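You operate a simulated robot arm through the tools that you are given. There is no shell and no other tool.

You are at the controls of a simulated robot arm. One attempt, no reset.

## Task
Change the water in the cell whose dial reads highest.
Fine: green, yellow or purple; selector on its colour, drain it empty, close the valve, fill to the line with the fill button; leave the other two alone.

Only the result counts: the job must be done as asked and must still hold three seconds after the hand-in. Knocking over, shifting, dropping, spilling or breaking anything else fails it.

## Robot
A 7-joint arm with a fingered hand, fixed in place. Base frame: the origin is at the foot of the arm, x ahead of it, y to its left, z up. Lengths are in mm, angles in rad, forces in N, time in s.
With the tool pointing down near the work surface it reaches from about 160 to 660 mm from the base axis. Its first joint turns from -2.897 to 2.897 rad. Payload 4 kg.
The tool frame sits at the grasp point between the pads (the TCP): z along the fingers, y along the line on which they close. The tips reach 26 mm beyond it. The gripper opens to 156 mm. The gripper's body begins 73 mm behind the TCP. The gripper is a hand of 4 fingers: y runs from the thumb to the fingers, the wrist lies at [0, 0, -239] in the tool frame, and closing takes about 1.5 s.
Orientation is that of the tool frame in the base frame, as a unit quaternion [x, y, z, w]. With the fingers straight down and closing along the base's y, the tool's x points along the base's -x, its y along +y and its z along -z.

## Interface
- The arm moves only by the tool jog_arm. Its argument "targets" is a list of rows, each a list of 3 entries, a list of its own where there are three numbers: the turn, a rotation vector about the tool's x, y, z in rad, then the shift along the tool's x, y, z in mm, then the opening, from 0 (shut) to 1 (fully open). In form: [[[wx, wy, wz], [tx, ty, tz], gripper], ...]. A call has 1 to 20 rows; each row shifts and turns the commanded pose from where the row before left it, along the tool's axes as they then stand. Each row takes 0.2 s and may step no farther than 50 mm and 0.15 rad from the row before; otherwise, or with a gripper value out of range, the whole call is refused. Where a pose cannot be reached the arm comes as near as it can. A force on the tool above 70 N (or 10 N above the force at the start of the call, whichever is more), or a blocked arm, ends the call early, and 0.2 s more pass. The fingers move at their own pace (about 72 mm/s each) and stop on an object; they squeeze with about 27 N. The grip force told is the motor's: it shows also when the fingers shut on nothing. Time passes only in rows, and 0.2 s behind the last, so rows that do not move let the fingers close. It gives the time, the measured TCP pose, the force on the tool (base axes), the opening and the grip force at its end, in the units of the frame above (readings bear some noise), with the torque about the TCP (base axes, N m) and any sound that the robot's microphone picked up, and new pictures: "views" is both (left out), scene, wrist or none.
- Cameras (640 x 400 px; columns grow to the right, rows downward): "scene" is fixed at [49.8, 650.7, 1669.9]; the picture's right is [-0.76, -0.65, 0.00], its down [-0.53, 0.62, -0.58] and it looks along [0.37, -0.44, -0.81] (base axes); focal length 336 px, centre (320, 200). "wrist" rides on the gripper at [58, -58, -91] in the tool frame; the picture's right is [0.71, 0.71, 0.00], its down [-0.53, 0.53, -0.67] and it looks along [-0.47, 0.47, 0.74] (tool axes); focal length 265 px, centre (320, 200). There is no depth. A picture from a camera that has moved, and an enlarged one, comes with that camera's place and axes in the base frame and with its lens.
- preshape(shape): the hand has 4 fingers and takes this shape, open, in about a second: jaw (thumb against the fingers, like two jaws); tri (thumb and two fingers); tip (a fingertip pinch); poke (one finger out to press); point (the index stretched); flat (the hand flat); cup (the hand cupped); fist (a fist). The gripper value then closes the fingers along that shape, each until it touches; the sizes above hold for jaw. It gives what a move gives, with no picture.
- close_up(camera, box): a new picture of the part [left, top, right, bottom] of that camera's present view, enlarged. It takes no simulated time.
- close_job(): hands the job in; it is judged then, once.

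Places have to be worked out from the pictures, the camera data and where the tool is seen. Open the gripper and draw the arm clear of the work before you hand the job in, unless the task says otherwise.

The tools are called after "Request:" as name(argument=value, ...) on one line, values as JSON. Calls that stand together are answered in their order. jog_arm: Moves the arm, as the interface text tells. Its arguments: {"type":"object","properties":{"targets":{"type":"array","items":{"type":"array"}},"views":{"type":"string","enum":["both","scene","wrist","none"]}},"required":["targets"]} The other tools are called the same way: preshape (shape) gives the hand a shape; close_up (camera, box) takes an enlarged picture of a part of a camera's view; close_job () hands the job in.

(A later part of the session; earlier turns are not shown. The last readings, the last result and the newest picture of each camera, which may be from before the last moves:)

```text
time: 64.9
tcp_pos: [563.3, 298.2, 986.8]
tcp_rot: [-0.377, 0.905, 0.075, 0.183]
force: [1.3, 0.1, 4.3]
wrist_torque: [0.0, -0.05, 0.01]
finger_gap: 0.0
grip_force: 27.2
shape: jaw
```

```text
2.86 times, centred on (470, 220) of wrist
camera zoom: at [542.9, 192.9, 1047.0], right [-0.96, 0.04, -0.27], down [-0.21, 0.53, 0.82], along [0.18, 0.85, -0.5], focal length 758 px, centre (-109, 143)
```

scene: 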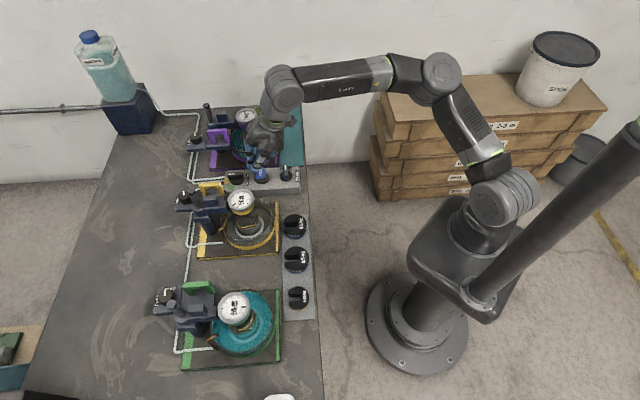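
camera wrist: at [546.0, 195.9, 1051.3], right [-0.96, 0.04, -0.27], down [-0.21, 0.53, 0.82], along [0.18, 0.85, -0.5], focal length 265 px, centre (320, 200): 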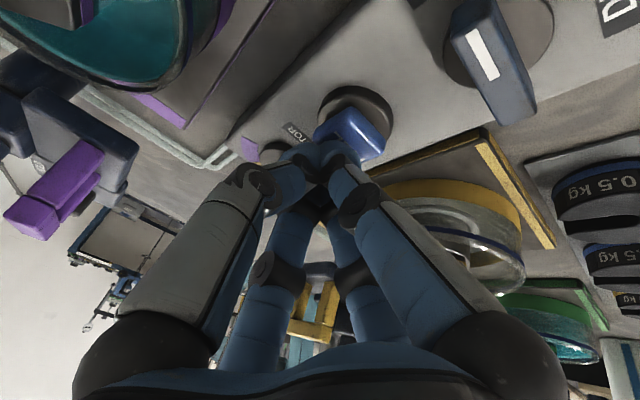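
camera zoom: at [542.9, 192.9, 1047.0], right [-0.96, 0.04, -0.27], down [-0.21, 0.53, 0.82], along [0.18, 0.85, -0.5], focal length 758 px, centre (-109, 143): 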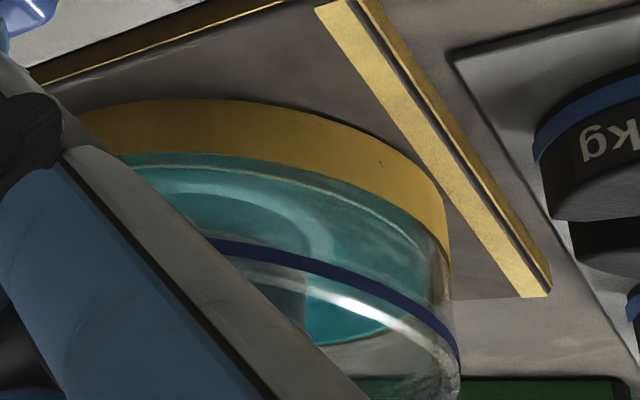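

About half full. I'll hold another 0.8 s and measure the front water edge against the line at high zoom.

Request:
jog_arm(targets=[[[0, 0, 0], [0, 0, 0], 0.0], [[0, 0, 0], [0, 0, 0], 0.0], [[0, 0, 0], [0, 0, 0], 0.0]], views="none")

Request:
close_up(camera="scene", box=[215, 200, 285, 250])

Request:
close_up(camera="scene", box=[240, 220, 285, 250])

Request:
close_up(camera="wrist", box=[380, 150, 560, 290])

```text
time: 65.7
tcp_pos: [563.0, 298.5, 985.5]
tcp_rot: [-0.376, 0.905, 0.075, 0.183]
force: [1.5, -0.8, 3.6]
wrist_torque: [-0.03, -0.09, 0.0]
finger_gap: 0.0
grip_force: 26.0
shape: jaw
```

```text
8.00 times, centred on (250, 225) of scene
camera zoom: at [49.8, 650.7, 1669.9], right [-0.76, -0.65, 0.0], down [-0.53, 0.62, -0.58], along [0.37, -0.44, -0.81], focal length 2687 px, centre (880, 0)
```

zoom: 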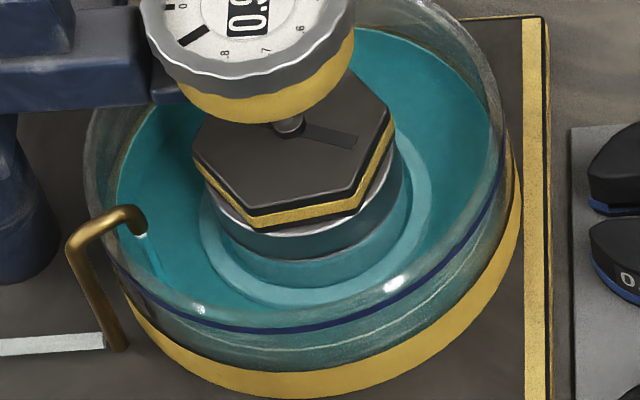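

```text
13.33 times, centred on (262, 235) of scene
camera zoom: at [49.8, 650.7, 1669.9], right [-0.76, -0.65, 0.0], down [-0.53, 0.62, -0.58], along [0.37, -0.44, -0.81], focal length 4479 px, centre (1087, -267)
```

zoom: 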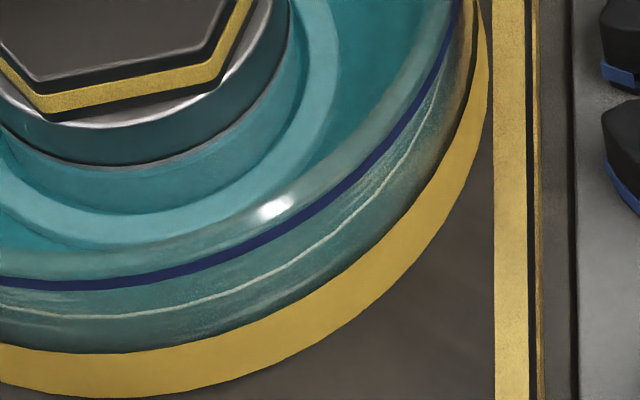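

```text
2.86 times, centred on (470, 220) of wrist
camera zoom: at [542.9, 192.9, 1047.0], right [-0.96, 0.04, -0.27], down [-0.21, 0.53, 0.82], along [0.18, 0.85, -0.5], focal length 758 px, centre (-109, 143)
```

zoom: 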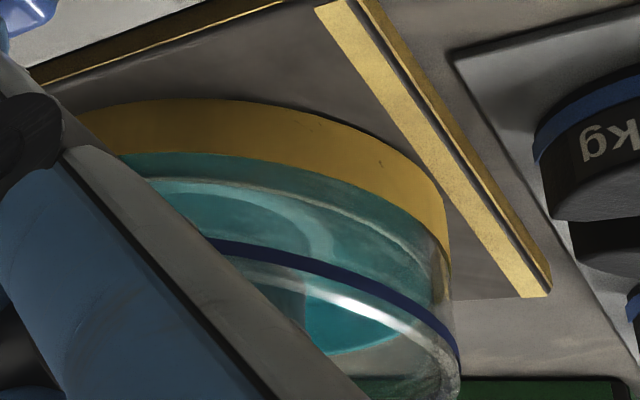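

Now the water's front edge shows clearly as a pale line below the blue line: about 20 px to go at roughly 11 px/s. I'll hold 0.8 s more, then re-measure.

Request:
jog_arm(targets=[[[0, 0, 0], [0, 0, 0], 0.0], [[0, 0, 0], [0, 0, 0], 0.0], [[0, 0, 0], [0, 0, 0], 0.0]], views="none")

Request:
close_up(camera="scene", box=[215, 200, 285, 250])

Request:
close_up(camera="scene", box=[240, 220, 285, 250])

Request:
close_up(camera="wrist", box=[380, 150, 560, 290])

```text
time: 66.5
tcp_pos: [563.0, 297.4, 986.3]
tcp_rot: [-0.377, 0.905, 0.075, 0.182]
force: [1.5, -1.6, 4.5]
wrist_torque: [0.01, -0.05, 0.0]
finger_gap: 0.0
grip_force: 27.1
shape: jaw
```

```text
8.00 times, centred on (250, 225) of scene
camera zoom: at [49.8, 650.7, 1669.9], right [-0.76, -0.65, 0.0], down [-0.53, 0.62, -0.58], along [0.37, -0.44, -0.81], focal length 2687 px, centre (880, 0)
```

zoom: 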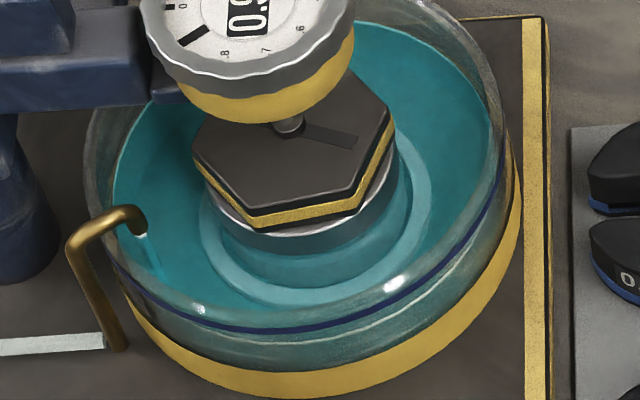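

```text
13.33 times, centred on (262, 235) of scene
camera zoom: at [49.8, 650.7, 1669.9], right [-0.76, -0.65, 0.0], down [-0.53, 0.62, -0.58], along [0.37, -0.44, -0.81], focal length 4479 px, centre (1087, -267)
```

zoom: 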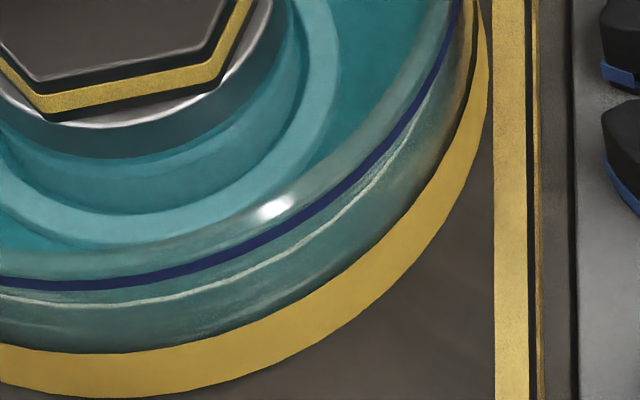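

```text
2.86 times, centred on (470, 220) of wrist
camera zoom: at [542.9, 192.9, 1047.0], right [-0.96, 0.04, -0.27], down [-0.21, 0.53, 0.82], along [0.18, 0.85, -0.5], focal length 758 px, centre (-109, 143)
```

zoom: 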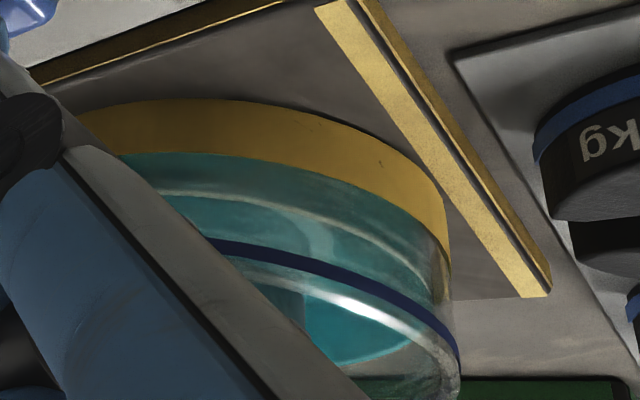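

About 2 s more by extrapolation, with small disagreement between the views. I'll hold 0.8 s more, then use finer steps.

Request:
jog_arm(targets=[[[0, 0, 0], [0, 0, 0], 0.0], [[0, 0, 0], [0, 0, 0], 0.0], [[0, 0, 0], [0, 0, 0], 0.0]], views="none")

Request:
close_up(camera="scene", box=[215, 200, 285, 250])

Request:
close_up(camera="scene", box=[240, 220, 285, 250])

Request:
close_up(camera="wrist", box=[430, 185, 530, 265])

```text
time: 67.3
tcp_pos: [563.4, 297.2, 986.1]
tcp_rot: [-0.377, 0.905, 0.075, 0.182]
force: [1.9, -0.6, 4.5]
wrist_torque: [-0.04, -0.07, 0.03]
finger_gap: 0.0
grip_force: 26.8
shape: jaw
```

```text
8.00 times, centred on (250, 225) of scene
camera zoom: at [49.8, 650.7, 1669.9], right [-0.76, -0.65, 0.0], down [-0.53, 0.62, -0.58], along [0.37, -0.44, -0.81], focal length 2687 px, centre (880, 0)
```

zoom: 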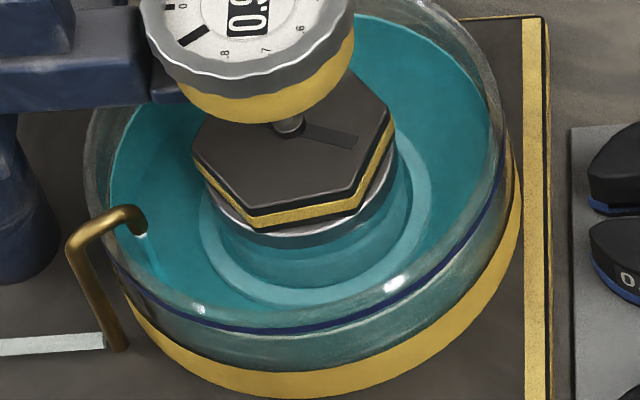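

```text
13.33 times, centred on (262, 235) of scene
camera zoom: at [49.8, 650.7, 1669.9], right [-0.76, -0.65, 0.0], down [-0.53, 0.62, -0.58], along [0.37, -0.44, -0.81], focal length 4479 px, centre (1087, -267)
```

zoom: 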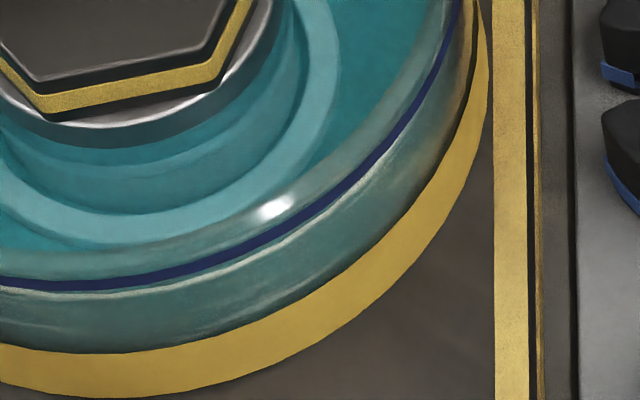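

```text
5.00 times, centred on (480, 225) of wrist
camera zoom: at [542.9, 192.9, 1047.0], right [-0.96, 0.04, -0.27], down [-0.21, 0.53, 0.82], along [0.18, 0.85, -0.5], focal length 1327 px, centre (-480, 75)
```

zoom: 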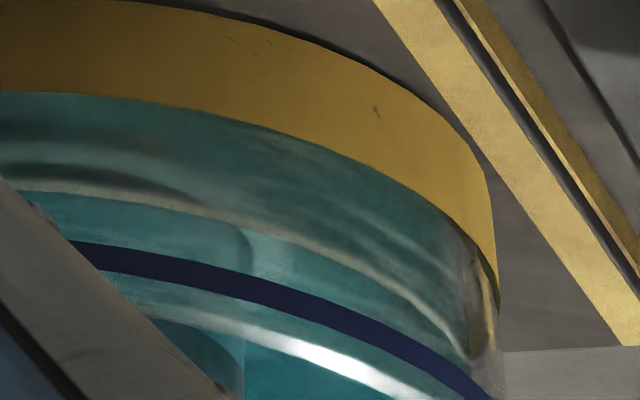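

Getting close. Both views now agree on roughly 8–11 mm left at about 5 mm/s. I'll check the untouched cells in the same wrist view as a reference for what "at the line" looks like.

Request:
close_up(camera="wrist", box=[0, 0, 250, 130])

Request:
close_up(camera="wrist", box=[480, 260, 640, 380])

Request:
close_up(camera="scene", box=[235, 325, 285, 360])

Request:
close_up(camera="scene", box=[228, 145, 262, 170])

```text
2.56 times, centred on (125, 65) of wrist
camera zoom: at [542.9, 192.9, 1047.0], right [-0.96, 0.04, -0.27], down [-0.21, 0.53, 0.82], along [0.18, 0.85, -0.5], focal length 679 px, centre (819, 546)
```

zoom: 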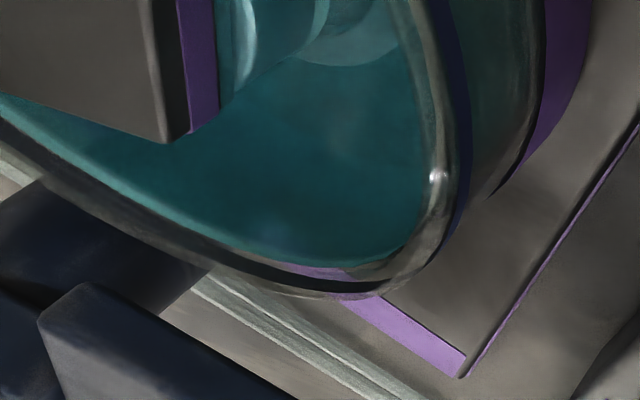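

```text
3.33 times, centred on (560, 320) of wrist
camera zoom: at [542.9, 192.9, 1047.0], right [-0.96, 0.04, -0.27], down [-0.21, 0.53, 0.82], along [0.18, 0.85, -0.5], focal length 885 px, centre (-480, -200)
```

zoom: 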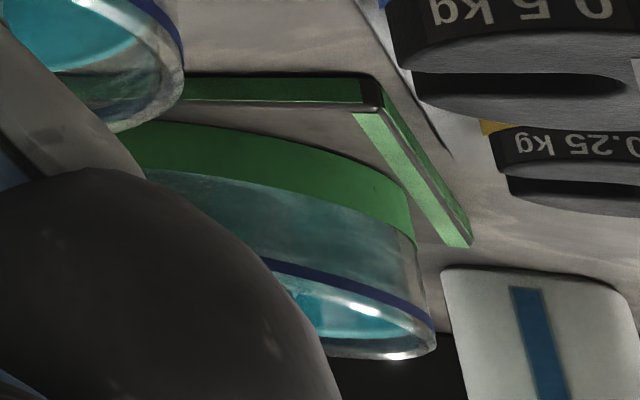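

```text
11.43 times, centred on (260, 342) of scene
camera zoom: at [49.8, 650.7, 1669.9], right [-0.76, -0.65, 0.0], down [-0.53, 0.62, -0.58], along [0.37, -0.44, -0.81], focal length 3839 px, centre (1006, -1429)
```

zoom: 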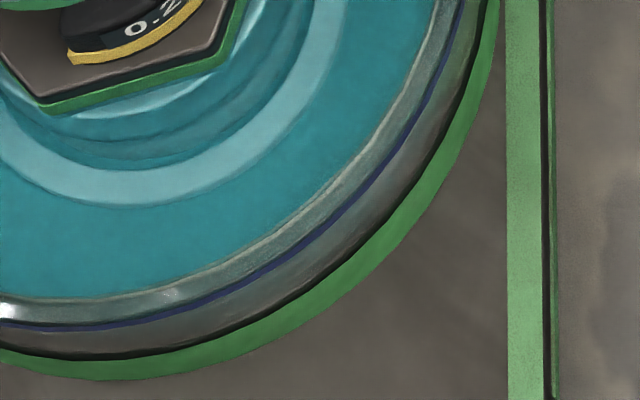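

```text
16.00 times, centred on (245, 158) of scene
camera zoom: at [49.8, 650.7, 1669.9], right [-0.76, -0.65, 0.0], down [-0.53, 0.62, -0.58], along [0.37, -0.44, -0.81], focal length 5375 px, centre (1520, 880)
```

zoom: 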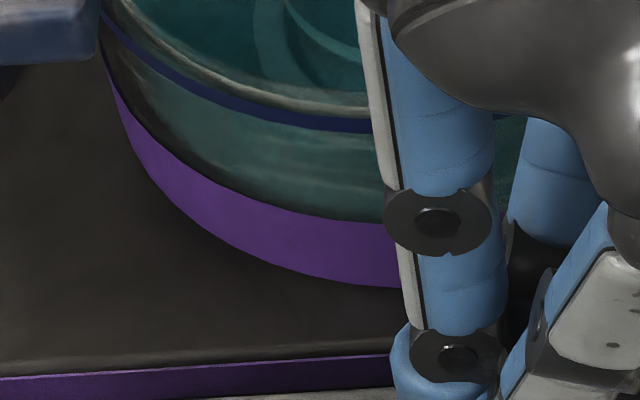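

Request:
close_up(camera="scene", box=[222, 205, 246, 243])

Request:
close_up(camera="scene", box=[258, 196, 284, 232])

Request:
close_up(camera="wrist", box=[450, 200, 530, 290])

```text
10.53 times, centred on (234, 224) of scene
camera zoom: at [49.8, 650.7, 1669.9], right [-0.76, -0.65, 0.0], down [-0.53, 0.62, -0.58], along [0.37, -0.44, -0.81], focal length 3536 px, centre (1225, -53)
```

zoom: 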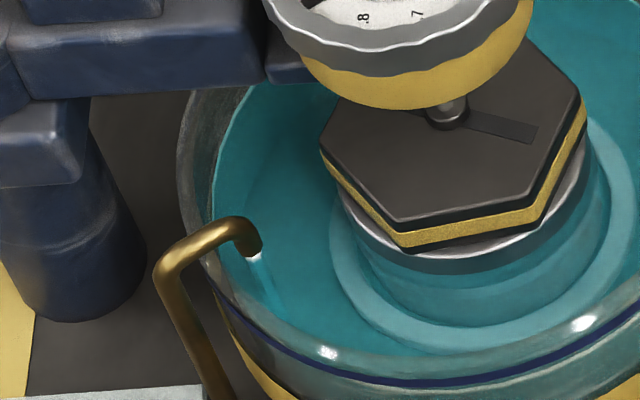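

```text
11.11 times, centred on (271, 214) of scene
camera zoom: at [49.8, 650.7, 1669.9], right [-0.76, -0.65, 0.0], down [-0.53, 0.62, -0.58], along [0.37, -0.44, -0.81], focal length 3732 px, centre (864, 44)
```

zoom: 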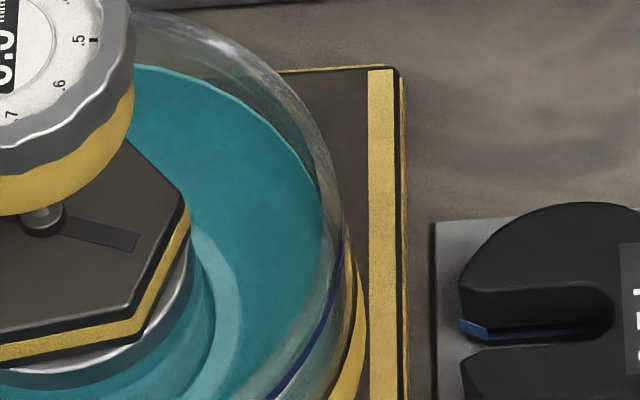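

```text
4.44 times, centred on (490, 245) of wrist
camera zoom: at [542.9, 192.9, 1047.0], right [-0.96, 0.04, -0.27], down [-0.21, 0.53, 0.82], along [0.18, 0.85, -0.5], focal length 1180 px, centre (-436, 0)
```

zoom: 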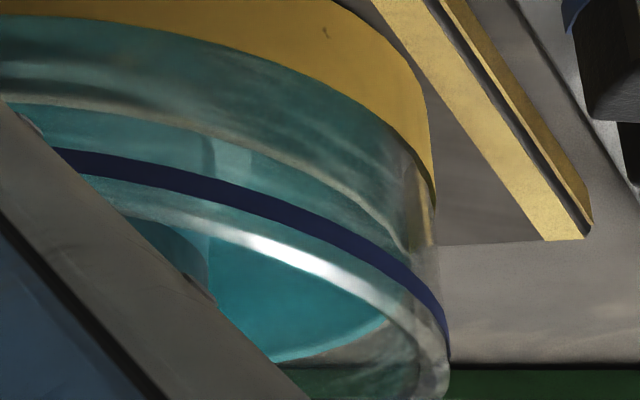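

All measures now agree, allowing for about 5 mm of glass thickness: some 10–12 mm left at about 5.3 mm/s. I'll hold 0.8 s and re-measure.

Request:
jog_arm(targets=[[[0, 0, 0], [0, 0, 0], 0.0], [[0, 0, 0], [0, 0, 0], 0.0], [[0, 0, 0], [0, 0, 0], 0.0]], views="none")

Request:
close_up(camera="scene", box=[222, 205, 246, 243])

Request:
close_up(camera="scene", box=[240, 220, 285, 250])

Request:
close_up(camera="wrist", box=[450, 200, 530, 290])

Request:
close_up(camera="scene", box=[215, 200, 285, 250])

```text
time: 68.1
tcp_pos: [562.9, 297.2, 986.0]
tcp_rot: [-0.376, 0.905, 0.075, 0.183]
force: [1.2, -0.1, 3.7]
wrist_torque: [-0.02, -0.05, 0.0]
finger_gap: 0.0
grip_force: 27.0
shape: jaw
```

```text
10.53 times, centred on (234, 224) of scene
camera zoom: at [49.8, 650.7, 1669.9], right [-0.76, -0.65, 0.0], down [-0.53, 0.62, -0.58], along [0.37, -0.44, -0.81], focal length 3536 px, centre (1225, -53)
```

zoom: 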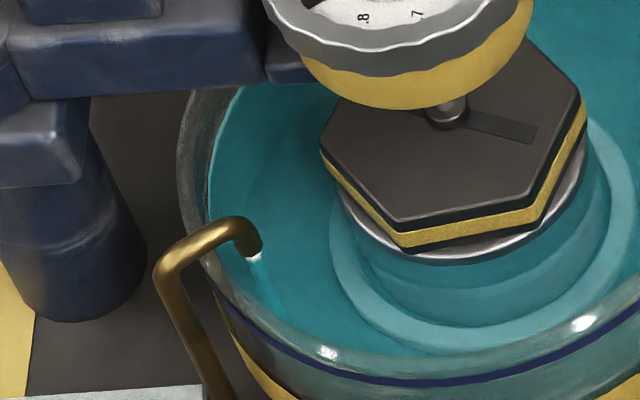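

```text
13.33 times, centred on (262, 235) of scene
camera zoom: at [49.8, 650.7, 1669.9], right [-0.76, -0.65, 0.0], down [-0.53, 0.62, -0.58], along [0.37, -0.44, -0.81], focal length 4479 px, centre (1087, -267)
```

zoom: 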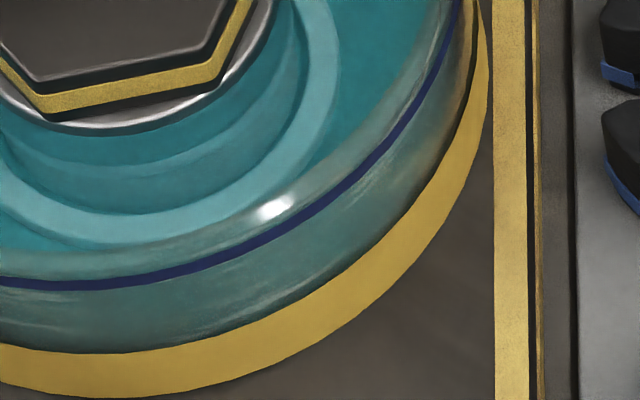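

```text
4.44 times, centred on (490, 245) of wrist
camera zoom: at [542.9, 192.9, 1047.0], right [-0.96, 0.04, -0.27], down [-0.21, 0.53, 0.82], along [0.18, 0.85, -0.5], focal length 1180 px, centre (-436, 0)
```

zoom: 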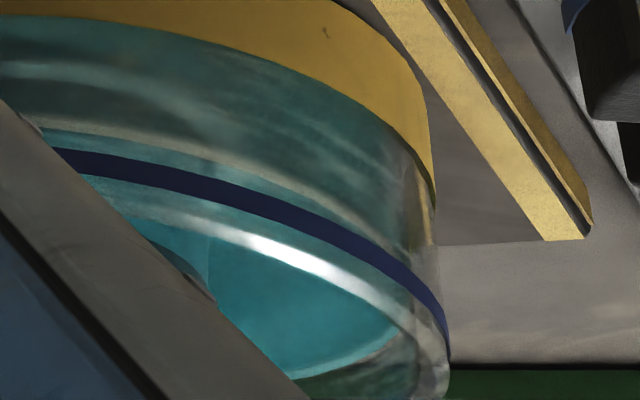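

```text
8.00 times, centred on (250, 225) of scene
camera zoom: at [49.8, 650.7, 1669.9], right [-0.76, -0.65, 0.0], down [-0.53, 0.62, -0.58], along [0.37, -0.44, -0.81], focal length 2687 px, centre (880, 0)
```

zoom: 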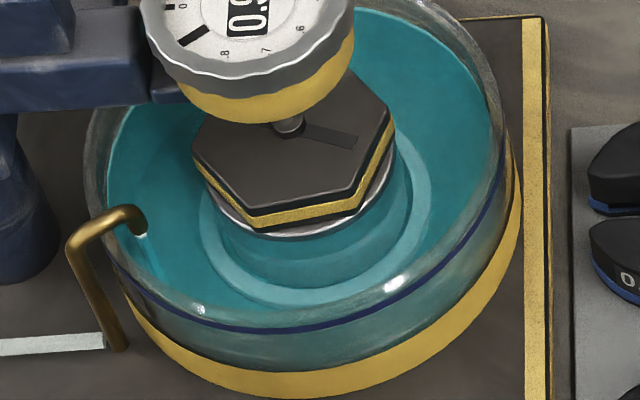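

The pale edge just went behind the blue line from above, which with the glass thickness means roughly 5–8 mm still to go. The initial picture also showed the silver disc submerged, and it isn't yet. I'll hold a short 0.6 s step.

Request:
jog_arm(targets=[[[0, 0, 0], [0, 0, 0], 0.0], [[0, 0, 0], [0, 0, 0], 0.0]], views="none")

Request:
close_up(camera="wrist", box=[450, 200, 530, 290])

Request:
close_up(camera="scene", box=[215, 200, 285, 250])

Request:
close_up(camera="scene", box=[240, 220, 285, 250])

```text
time: 68.7
tcp_pos: [563.2, 298.0, 986.9]
tcp_rot: [-0.376, 0.905, 0.074, 0.182]
force: [0.1, -0.2, 3.9]
wrist_torque: [-0.04, -0.06, -0.02]
finger_gap: 0.0
grip_force: 26.9
shape: jaw
```

```text
4.44 times, centred on (490, 245) of wrist
camera zoom: at [542.9, 192.9, 1047.0], right [-0.96, 0.04, -0.27], down [-0.21, 0.53, 0.82], along [0.18, 0.85, -0.5], focal length 1180 px, centre (-436, 0)
```

zoom: 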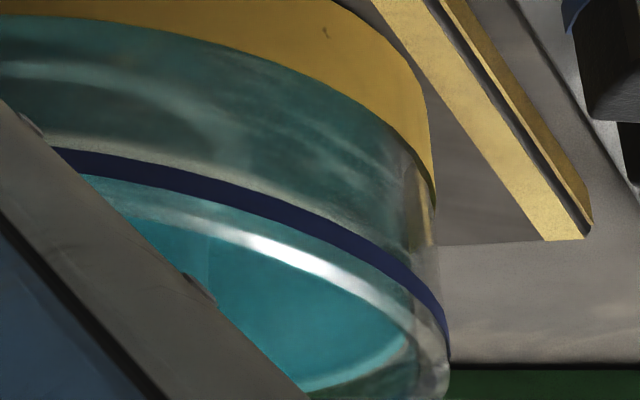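

```text
8.00 times, centred on (250, 225) of scene
camera zoom: at [49.8, 650.7, 1669.9], right [-0.76, -0.65, 0.0], down [-0.53, 0.62, -0.58], along [0.37, -0.44, -0.81], focal length 2687 px, centre (880, 0)
```

zoom: 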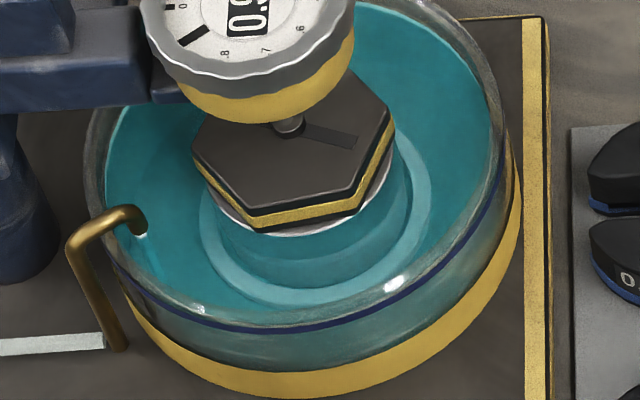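

```text
13.33 times, centred on (262, 235) of scene
camera zoom: at [49.8, 650.7, 1669.9], right [-0.76, -0.65, 0.0], down [-0.53, 0.62, -0.58], along [0.37, -0.44, -0.81], focal length 4479 px, centre (1087, -267)
```

zoom: 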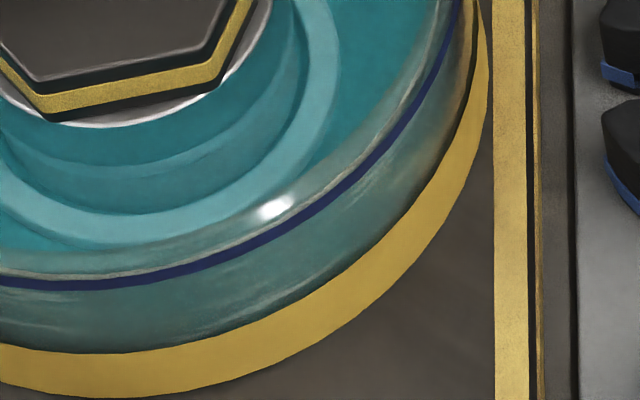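

The silver disc is nearly submerged and the pale edge is touching the blue band in both views, so roughly 2–5 mm remain. I'll hold one more 0.2 s row, then lift off the button and evaluate the level with no flow.

Request:
jog_arm(targets=[[[0, 0, 0], [0, 0, 0], 0.0], [[0, 0, 0], [-3.1, 0, -7.4], 0.0]], views="none")

Request:
close_up(camera="wrist", box=[450, 200, 530, 290])

Request:
close_up(camera="scene", box=[215, 200, 285, 250])

Request:
close_up(camera="scene", box=[240, 220, 285, 250])

Request:
close_up(camera="scene", box=[235, 150, 295, 195])

```text
time: 69.3
tcp_pos: [561.8, 297.1, 993.1]
tcp_rot: [-0.377, 0.905, 0.074, 0.181]
force: [-1.3, 0.6, 0.6]
wrist_torque: [0.01, -0.01, 0.02]
finger_gap: 0.0
grip_force: 27.3
shape: jaw
```

```text
4.44 times, centred on (490, 245) of wrist
camera zoom: at [542.8, 193.1, 1054.4], right [-0.96, 0.04, -0.27], down [-0.21, 0.53, 0.82], along [0.17, 0.85, -0.51], focal length 1180 px, centre (-436, 0)
```

zoom: 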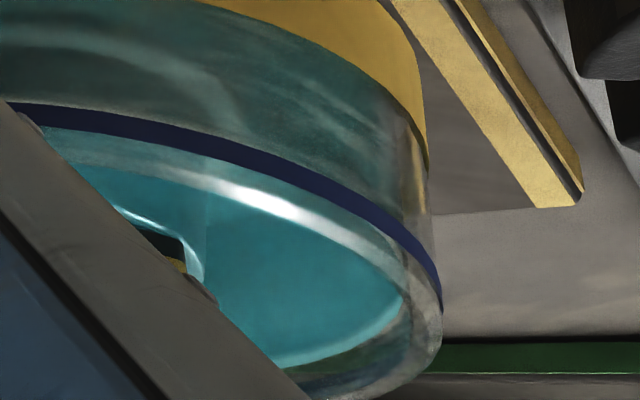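

```text
8.00 times, centred on (250, 225) of scene
camera zoom: at [49.8, 650.7, 1669.9], right [-0.76, -0.65, 0.0], down [-0.53, 0.62, -0.58], along [0.37, -0.44, -0.81], focal length 2687 px, centre (880, 0)
```

zoom: 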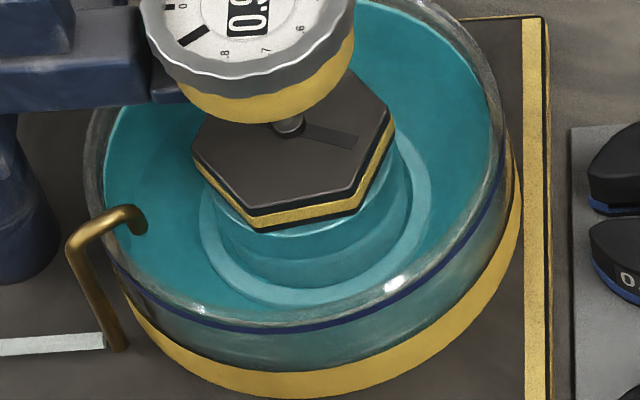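

```text
13.33 times, centred on (262, 235) of scene
camera zoom: at [49.8, 650.7, 1669.9], right [-0.76, -0.65, 0.0], down [-0.53, 0.62, -0.58], along [0.37, -0.44, -0.81], focal length 4479 px, centre (1087, -267)
```

zoom: 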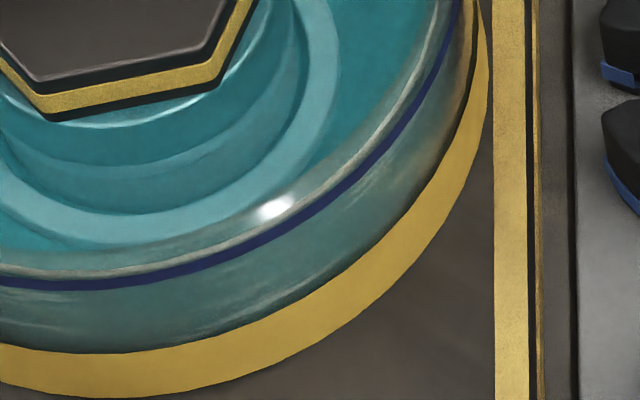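

```text
8.89 times, centred on (265, 172) of scene
camera zoom: at [49.8, 650.7, 1669.9], right [-0.76, -0.65, 0.0], down [-0.53, 0.62, -0.58], along [0.37, -0.44, -0.81], focal length 2986 px, centre (809, 444)
```

zoom: 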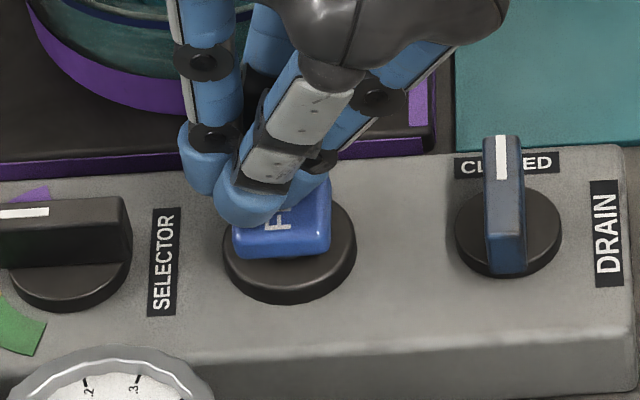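

Flow has stopped and the silver disc is submerged, as it was at the start. I'll compare the water edge against the line on yellow, green and purple at high zoom to decide whether to top up.

Request:
close_up(camera="scene", box=[240, 228, 272, 248])

Request:
close_up(camera="scene", box=[228, 150, 256, 168])

Request:
close_up(camera="scene", box=[240, 335, 272, 358])

Request:
close_up(camera="wrist", box=[480, 260, 600, 350])

Request:
close_up(camera="wrist", box=[430, 180, 550, 290])

```text
16.00 times, centred on (256, 238) of scene
camera zoom: at [49.8, 650.7, 1669.9], right [-0.76, -0.65, 0.0], down [-0.53, 0.62, -0.58], along [0.37, -0.44, -0.81], focal length 5375 px, centre (1344, -408)
```

zoom: 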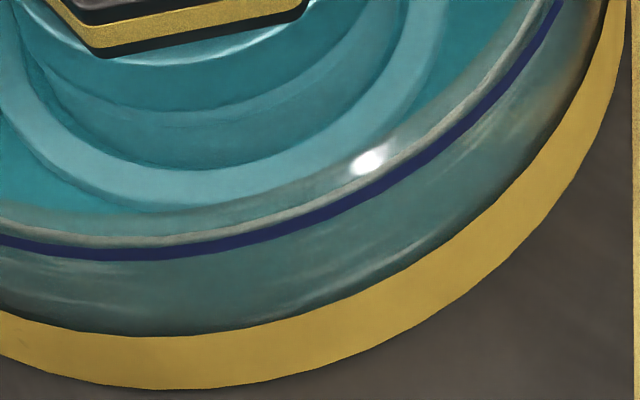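

```text
16.00 times, centred on (242, 159) of scene
camera zoom: at [49.8, 650.7, 1669.9], right [-0.76, -0.65, 0.0], down [-0.53, 0.62, -0.58], along [0.37, -0.44, -0.81], focal length 5375 px, centre (1568, 856)
```

zoom: 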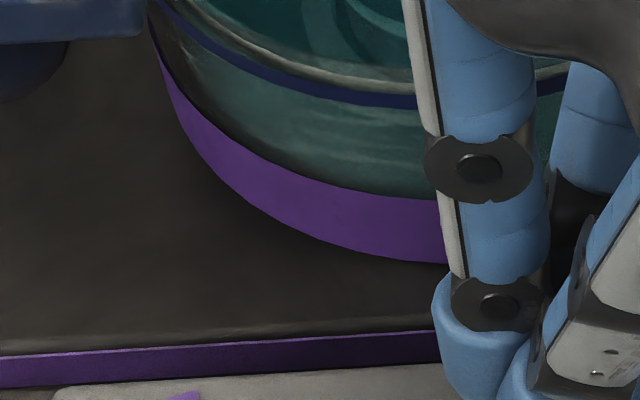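

```text
16.00 times, centred on (256, 346) of scene
camera zoom: at [49.8, 650.7, 1669.9], right [-0.76, -0.65, 0.0], down [-0.53, 0.62, -0.58], along [0.37, -0.44, -0.81], focal length 5375 px, centre (1344, -2144)
```

zoom: 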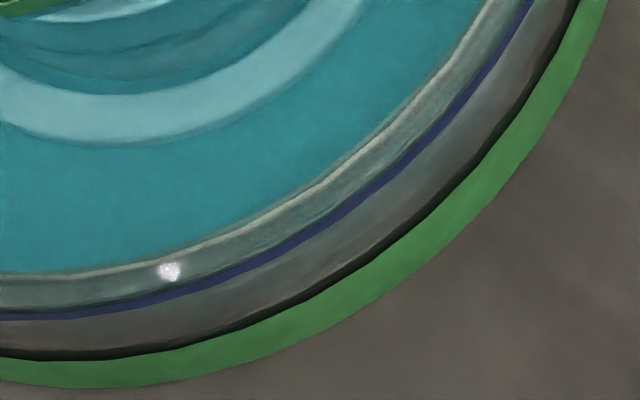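

```text
4.44 times, centred on (540, 305) of wrist
camera zoom: at [542.8, 193.1, 1054.4], right [-0.96, 0.04, -0.27], down [-0.21, 0.53, 0.82], along [0.17, 0.85, -0.51], focal length 1180 px, centre (-658, -267)
```

zoom: 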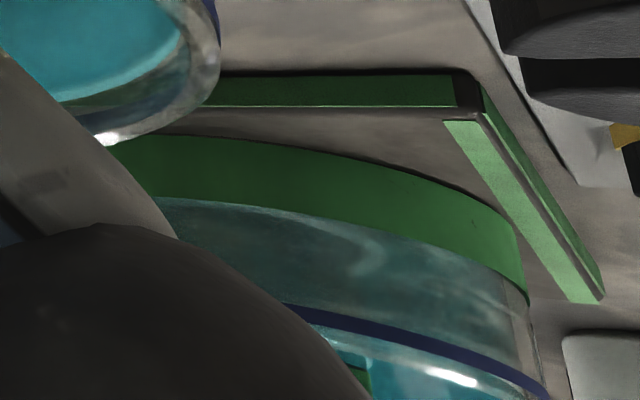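

```text
3.64 times, centred on (490, 235) of wrist
camera zoom: at [542.8, 193.1, 1054.4], right [-0.96, 0.04, -0.27], down [-0.21, 0.53, 0.82], along [0.17, 0.85, -0.51], focal length 965 px, centre (-298, 73)
```

zoom: 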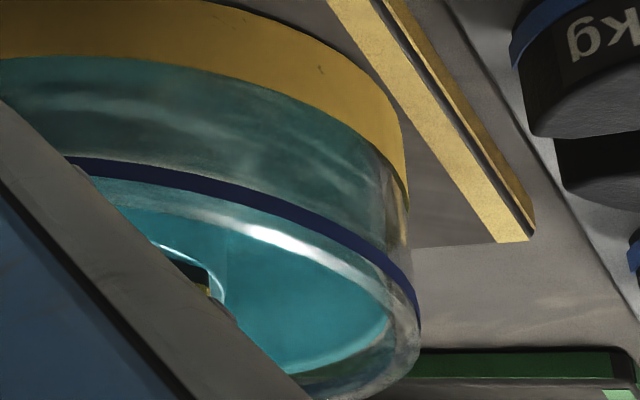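

By the gap between the water edge and the line on the untouched cells, yellow sits about 3 mm low. I'll give a short press of roughly 0.3 s to top it up.

Request:
jog_arm(targets=[[[0, 0, 0], [3.1, 0, 7.4], 0.0], [[0, 0, 0], [0, 0, 0], 0.0], [[0, 0, 0], [-3.1, 0, -7.4], 0.0]], views="none")

Request:
close_up(camera="scene", box=[240, 228, 272, 248])

Request:
close_up(camera="scene", box=[215, 200, 285, 250])

Request:
close_up(camera="wrist", box=[430, 180, 550, 290])

```text
time: 70.1
tcp_pos: [563.1, 296.4, 992.7]
tcp_rot: [-0.377, 0.905, 0.075, 0.182]
force: [0.8, 0.2, 0.5]
wrist_torque: [-0.02, -0.02, 0.02]
finger_gap: 0.0
grip_force: 26.9
shape: jaw
heard: click
```

```text
16.00 times, centred on (256, 238) of scene
camera zoom: at [49.8, 650.7, 1669.9], right [-0.76, -0.65, 0.0], down [-0.53, 0.62, -0.58], along [0.37, -0.44, -0.81], focal length 5375 px, centre (1344, -408)
```

zoom: 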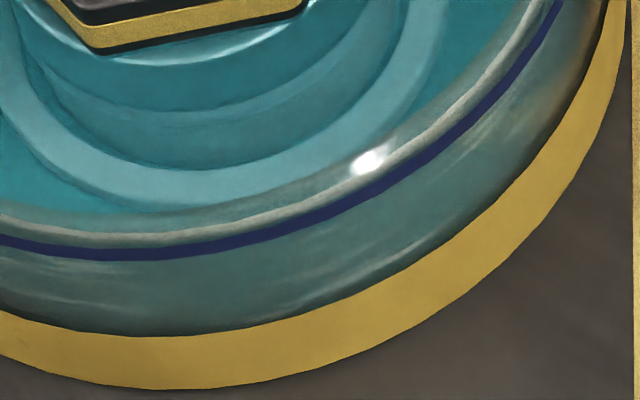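

```text
8.00 times, centred on (250, 225) of scene
camera zoom: at [49.8, 650.7, 1669.9], right [-0.76, -0.65, 0.0], down [-0.53, 0.62, -0.58], along [0.37, -0.44, -0.81], focal length 2687 px, centre (880, 0)
```

zoom: 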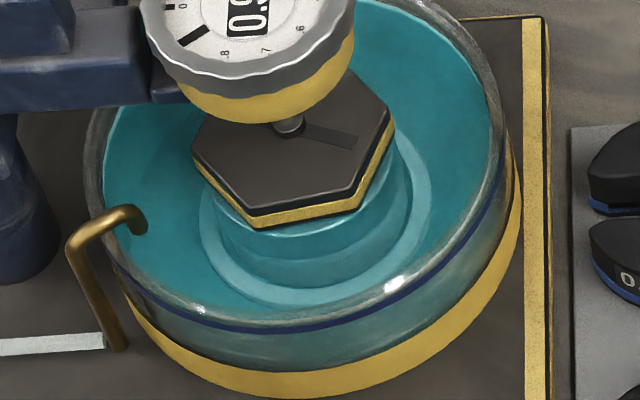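

```text
3.64 times, centred on (490, 235) of wrist
camera zoom: at [542.9, 192.9, 1054.3], right [-0.96, 0.04, -0.27], down [-0.21, 0.53, 0.82], along [0.18, 0.85, -0.5], focal length 965 px, centre (-298, 73)
```

zoom: 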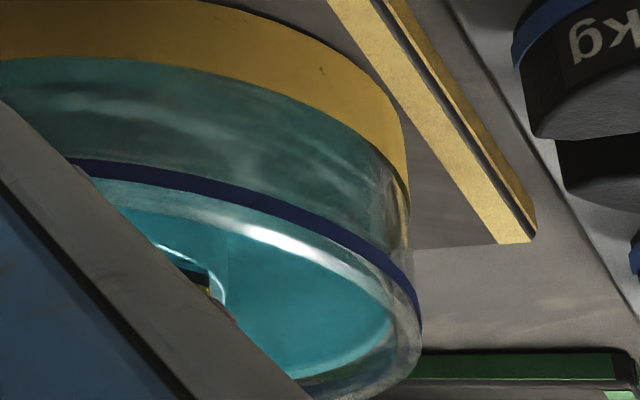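

The edge moved up about 1.4 mm. I'll measure once more at higher zoom on all three cells before deciding on another tiny top-up.

Request:
close_up(camera="scene", box=[248, 234, 264, 244])

Request:
close_up(camera="scene", box=[238, 150, 254, 160])

Request:
close_up(camera="scene", box=[248, 344, 264, 354])

Request:
close_up(camera="scene", box=[222, 205, 246, 243])

```text
16.00 times, centred on (256, 239) of scene
camera zoom: at [49.8, 650.7, 1669.9], right [-0.76, -0.65, 0.0], down [-0.53, 0.62, -0.58], along [0.37, -0.44, -0.81], focal length 5375 px, centre (1344, -424)
```

zoom: 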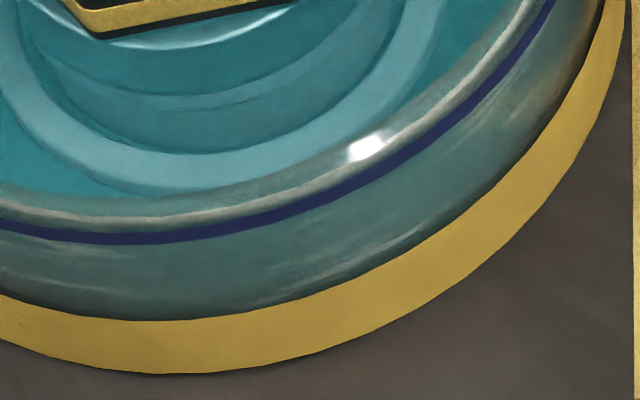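

```text
16.00 times, centred on (246, 155) of scene
camera zoom: at [49.8, 650.7, 1669.9], right [-0.76, -0.65, 0.0], down [-0.53, 0.62, -0.58], along [0.37, -0.44, -0.81], focal length 5375 px, centre (1504, 920)
```

zoom: 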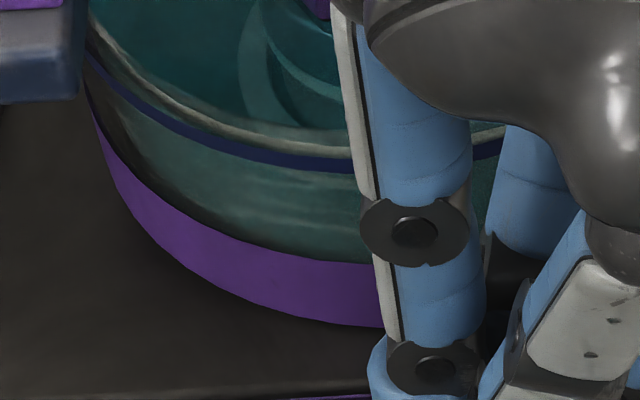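

```text
16.00 times, centred on (256, 349) of scene
camera zoom: at [49.8, 650.7, 1669.9], right [-0.76, -0.65, 0.0], down [-0.53, 0.62, -0.58], along [0.37, -0.44, -0.81], focal length 5375 px, centre (1344, -2184)
```

zoom: 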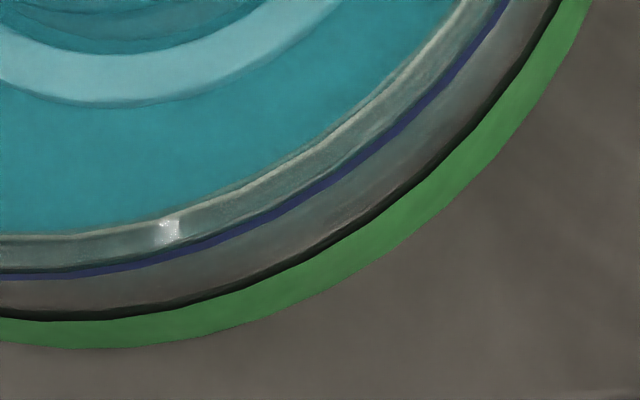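

```text
10.53 times, centred on (234, 224) of scene
camera zoom: at [49.8, 650.7, 1669.9], right [-0.76, -0.65, 0.0], down [-0.53, 0.62, -0.58], along [0.37, -0.44, -0.81], focal length 3536 px, centre (1225, -53)
```

zoom: 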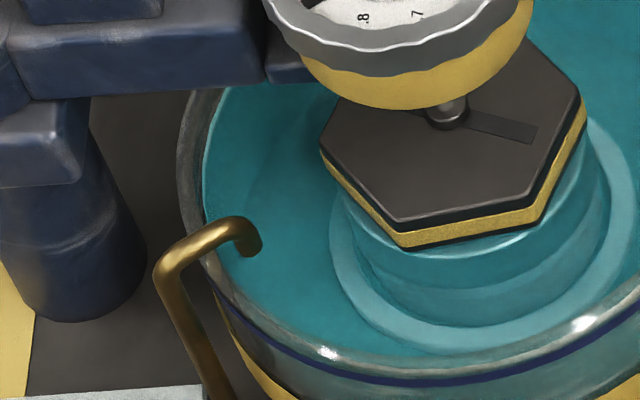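

The reference cells imply a wall thickness of about 4–4.5 mm, which puts yellow about 2–2.5 mm under the line. I'll give one more press of about 0.45 s.

Request:
jog_arm(targets=[[[0, 0, 0], [3.1, 0, 7.4], 0.0], [[0, 0, 0], [0, 0, 0], 0.0], [[0, 0, 0], [0, 0, 0], 0.0], [[0, 0, 0], [-3.1, 0, -7.4], 0.0]], views="none")

Request:
close_up(camera="scene", box=[248, 234, 264, 244])

Request:
close_up(camera="scene", box=[215, 200, 285, 250])

Request:
close_up(camera="wrist", box=[430, 180, 550, 290])

Request:
close_up(camera="scene", box=[222, 205, 246, 243])

```text
time: 71.1
tcp_pos: [562.6, 296.8, 994.0]
tcp_rot: [-0.376, 0.905, 0.075, 0.183]
force: [0.6, 0.3, 1.1]
wrist_torque: [0.0, -0.03, 0.01]
finger_gap: 0.1
grip_force: 27.2
shape: jaw
heard: click
```

```text
16.00 times, centred on (256, 239) of scene
camera zoom: at [49.8, 650.7, 1669.9], right [-0.76, -0.65, 0.0], down [-0.53, 0.62, -0.58], along [0.37, -0.44, -0.81], focal length 5375 px, centre (1344, -424)
```

zoom: 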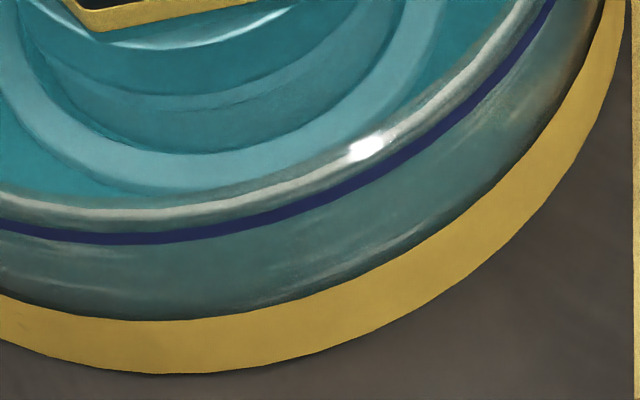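

```text
8.00 times, centred on (250, 225) of scene
camera zoom: at [49.8, 650.7, 1669.9], right [-0.76, -0.65, 0.0], down [-0.53, 0.62, -0.58], along [0.37, -0.44, -0.81], focal length 2687 px, centre (880, 0)
```

zoom: 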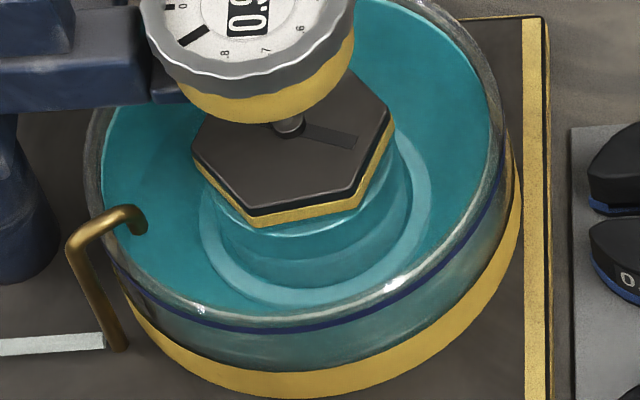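

```text
3.64 times, centred on (490, 235) of wrist
camera zoom: at [543.1, 192.8, 1054.3], right [-0.96, 0.04, -0.27], down [-0.21, 0.53, 0.82], along [0.18, 0.85, -0.5], focal length 965 px, centre (-298, 73)
```

zoom: 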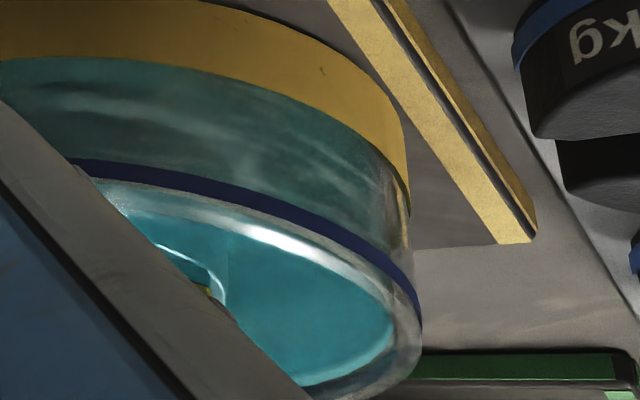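

```text
10.53 times, centred on (234, 224) of scene
camera zoom: at [49.8, 650.7, 1669.9], right [-0.76, -0.65, 0.0], down [-0.53, 0.62, -0.58], along [0.37, -0.44, -0.81], focal length 3536 px, centre (1225, -53)
```

zoom: 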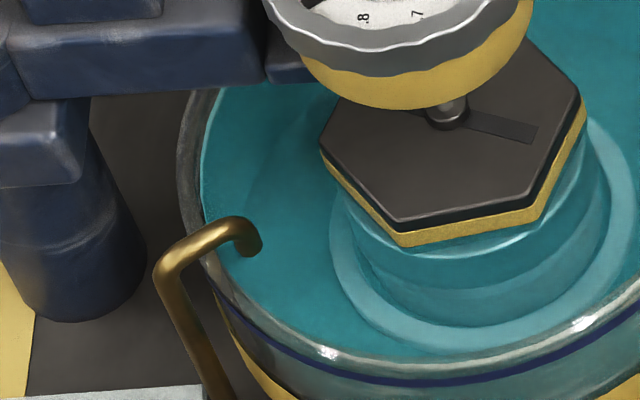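

The pale edge now sits where a level flush with the line should appear in both views, matching the untouched cells, and flow is off. I'll lift straight up and withdraw the arm, then verify everything.

Request:
jog_arm(targets=[[[0, 0, 0], [-9.7, 0, -23], 0.0], [[0, 0, 0], [-3.9, 0, -9.2], 0.0], [[0, 0, 0], [31.3, 0, -34.9], 0.0], [[0, 0, 0], [31.3, 0, -34.9], 0.1], [[0, 0, 0], [31.3, 0, -34.9], 0.3], [[0, 0, 0], [31.3, 0, -34.9], 0.5], [[0, 0, 0], [31.3, 0, -34.9], 0.8], [[0, 0, 0], [0, 0, 0], 1.0], [[0, 0, 0], [0, 0, 0], 1.0], [[0, 0, 0], [0, 0, 0], 1.0]], views="both")

Request:
close_up(camera="scene", box=[215, 155, 315, 200])

Request:
close_up(camera="scene", box=[240, 228, 272, 248])

Request:
close_up(camera="scene", box=[236, 150, 278, 170])

```text
time: 73.3
tcp_pos: [413.1, 146.9, 1128.6]
tcp_rot: [-0.377, 0.905, 0.074, 0.182]
force: [0.4, -0.1, 0.6]
wrist_torque: [-0.01, 0.0, 0.0]
finger_gap: 156.0
grip_force: 0.1
shape: jaw
camera wrist: at [394.2, 42.2, 1189.7], right [-0.96, 0.04, -0.27], down [-0.21, 0.53, 0.82], along [0.18, 0.85, -0.5], focal length 265 px, centre (320, 200)
```

scene: 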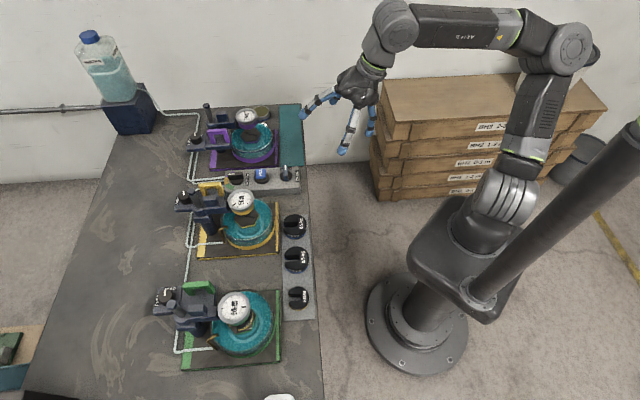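
wrist: 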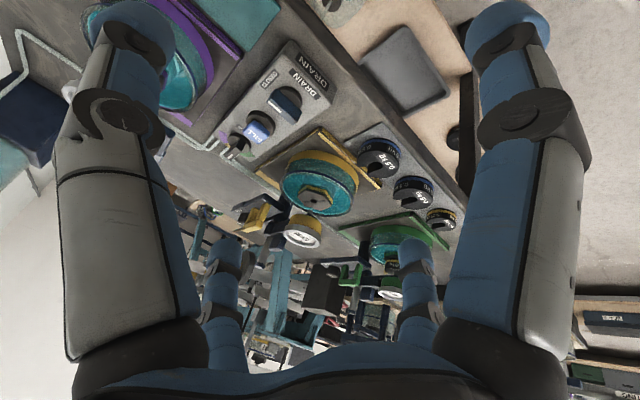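

```text
6.40 times, centred on (265, 178) of scene
camera zoom: at [49.8, 650.7, 1669.9], right [-0.76, -0.65, 0.0], down [-0.53, 0.62, -0.58], along [0.37, -0.44, -0.81], focal length 2150 px, centre (672, 344)
```

zoom: 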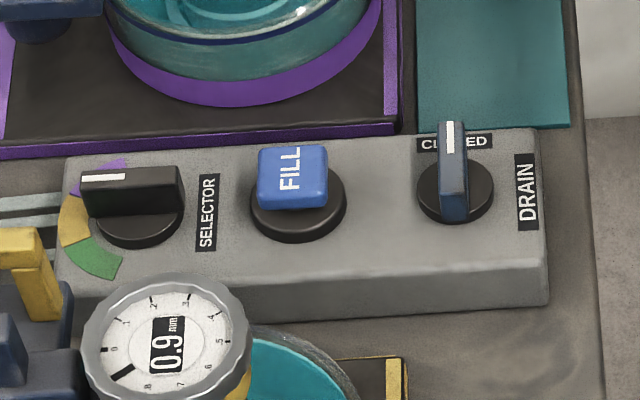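

```text
16.00 times, centred on (256, 238) of scene
camera zoom: at [49.8, 650.7, 1669.9], right [-0.76, -0.65, 0.0], down [-0.53, 0.62, -0.58], along [0.37, -0.44, -0.81], focal length 5375 px, centre (1344, -408)
```

zoom: 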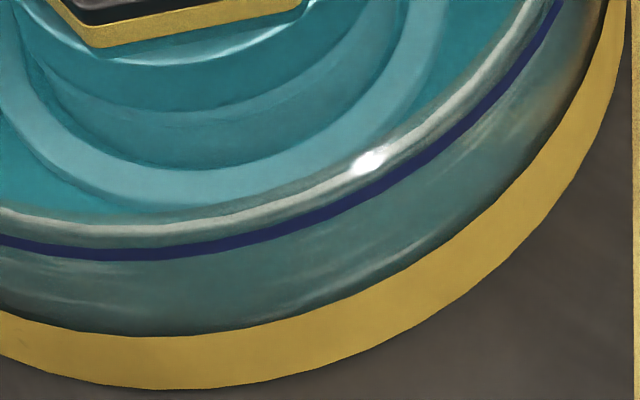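

```text
15.24 times, centred on (257, 160) of scene
camera zoom: at [49.8, 650.7, 1669.9], right [-0.76, -0.65, 0.0], down [-0.53, 0.62, -0.58], along [0.37, -0.44, -0.81], focal length 5119 px, centre (1280, 810)
```

zoom: 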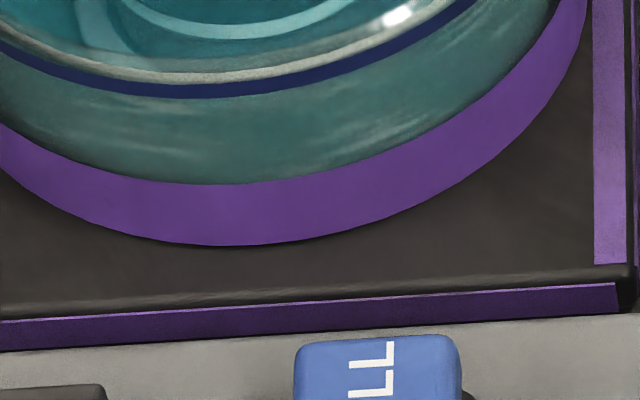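

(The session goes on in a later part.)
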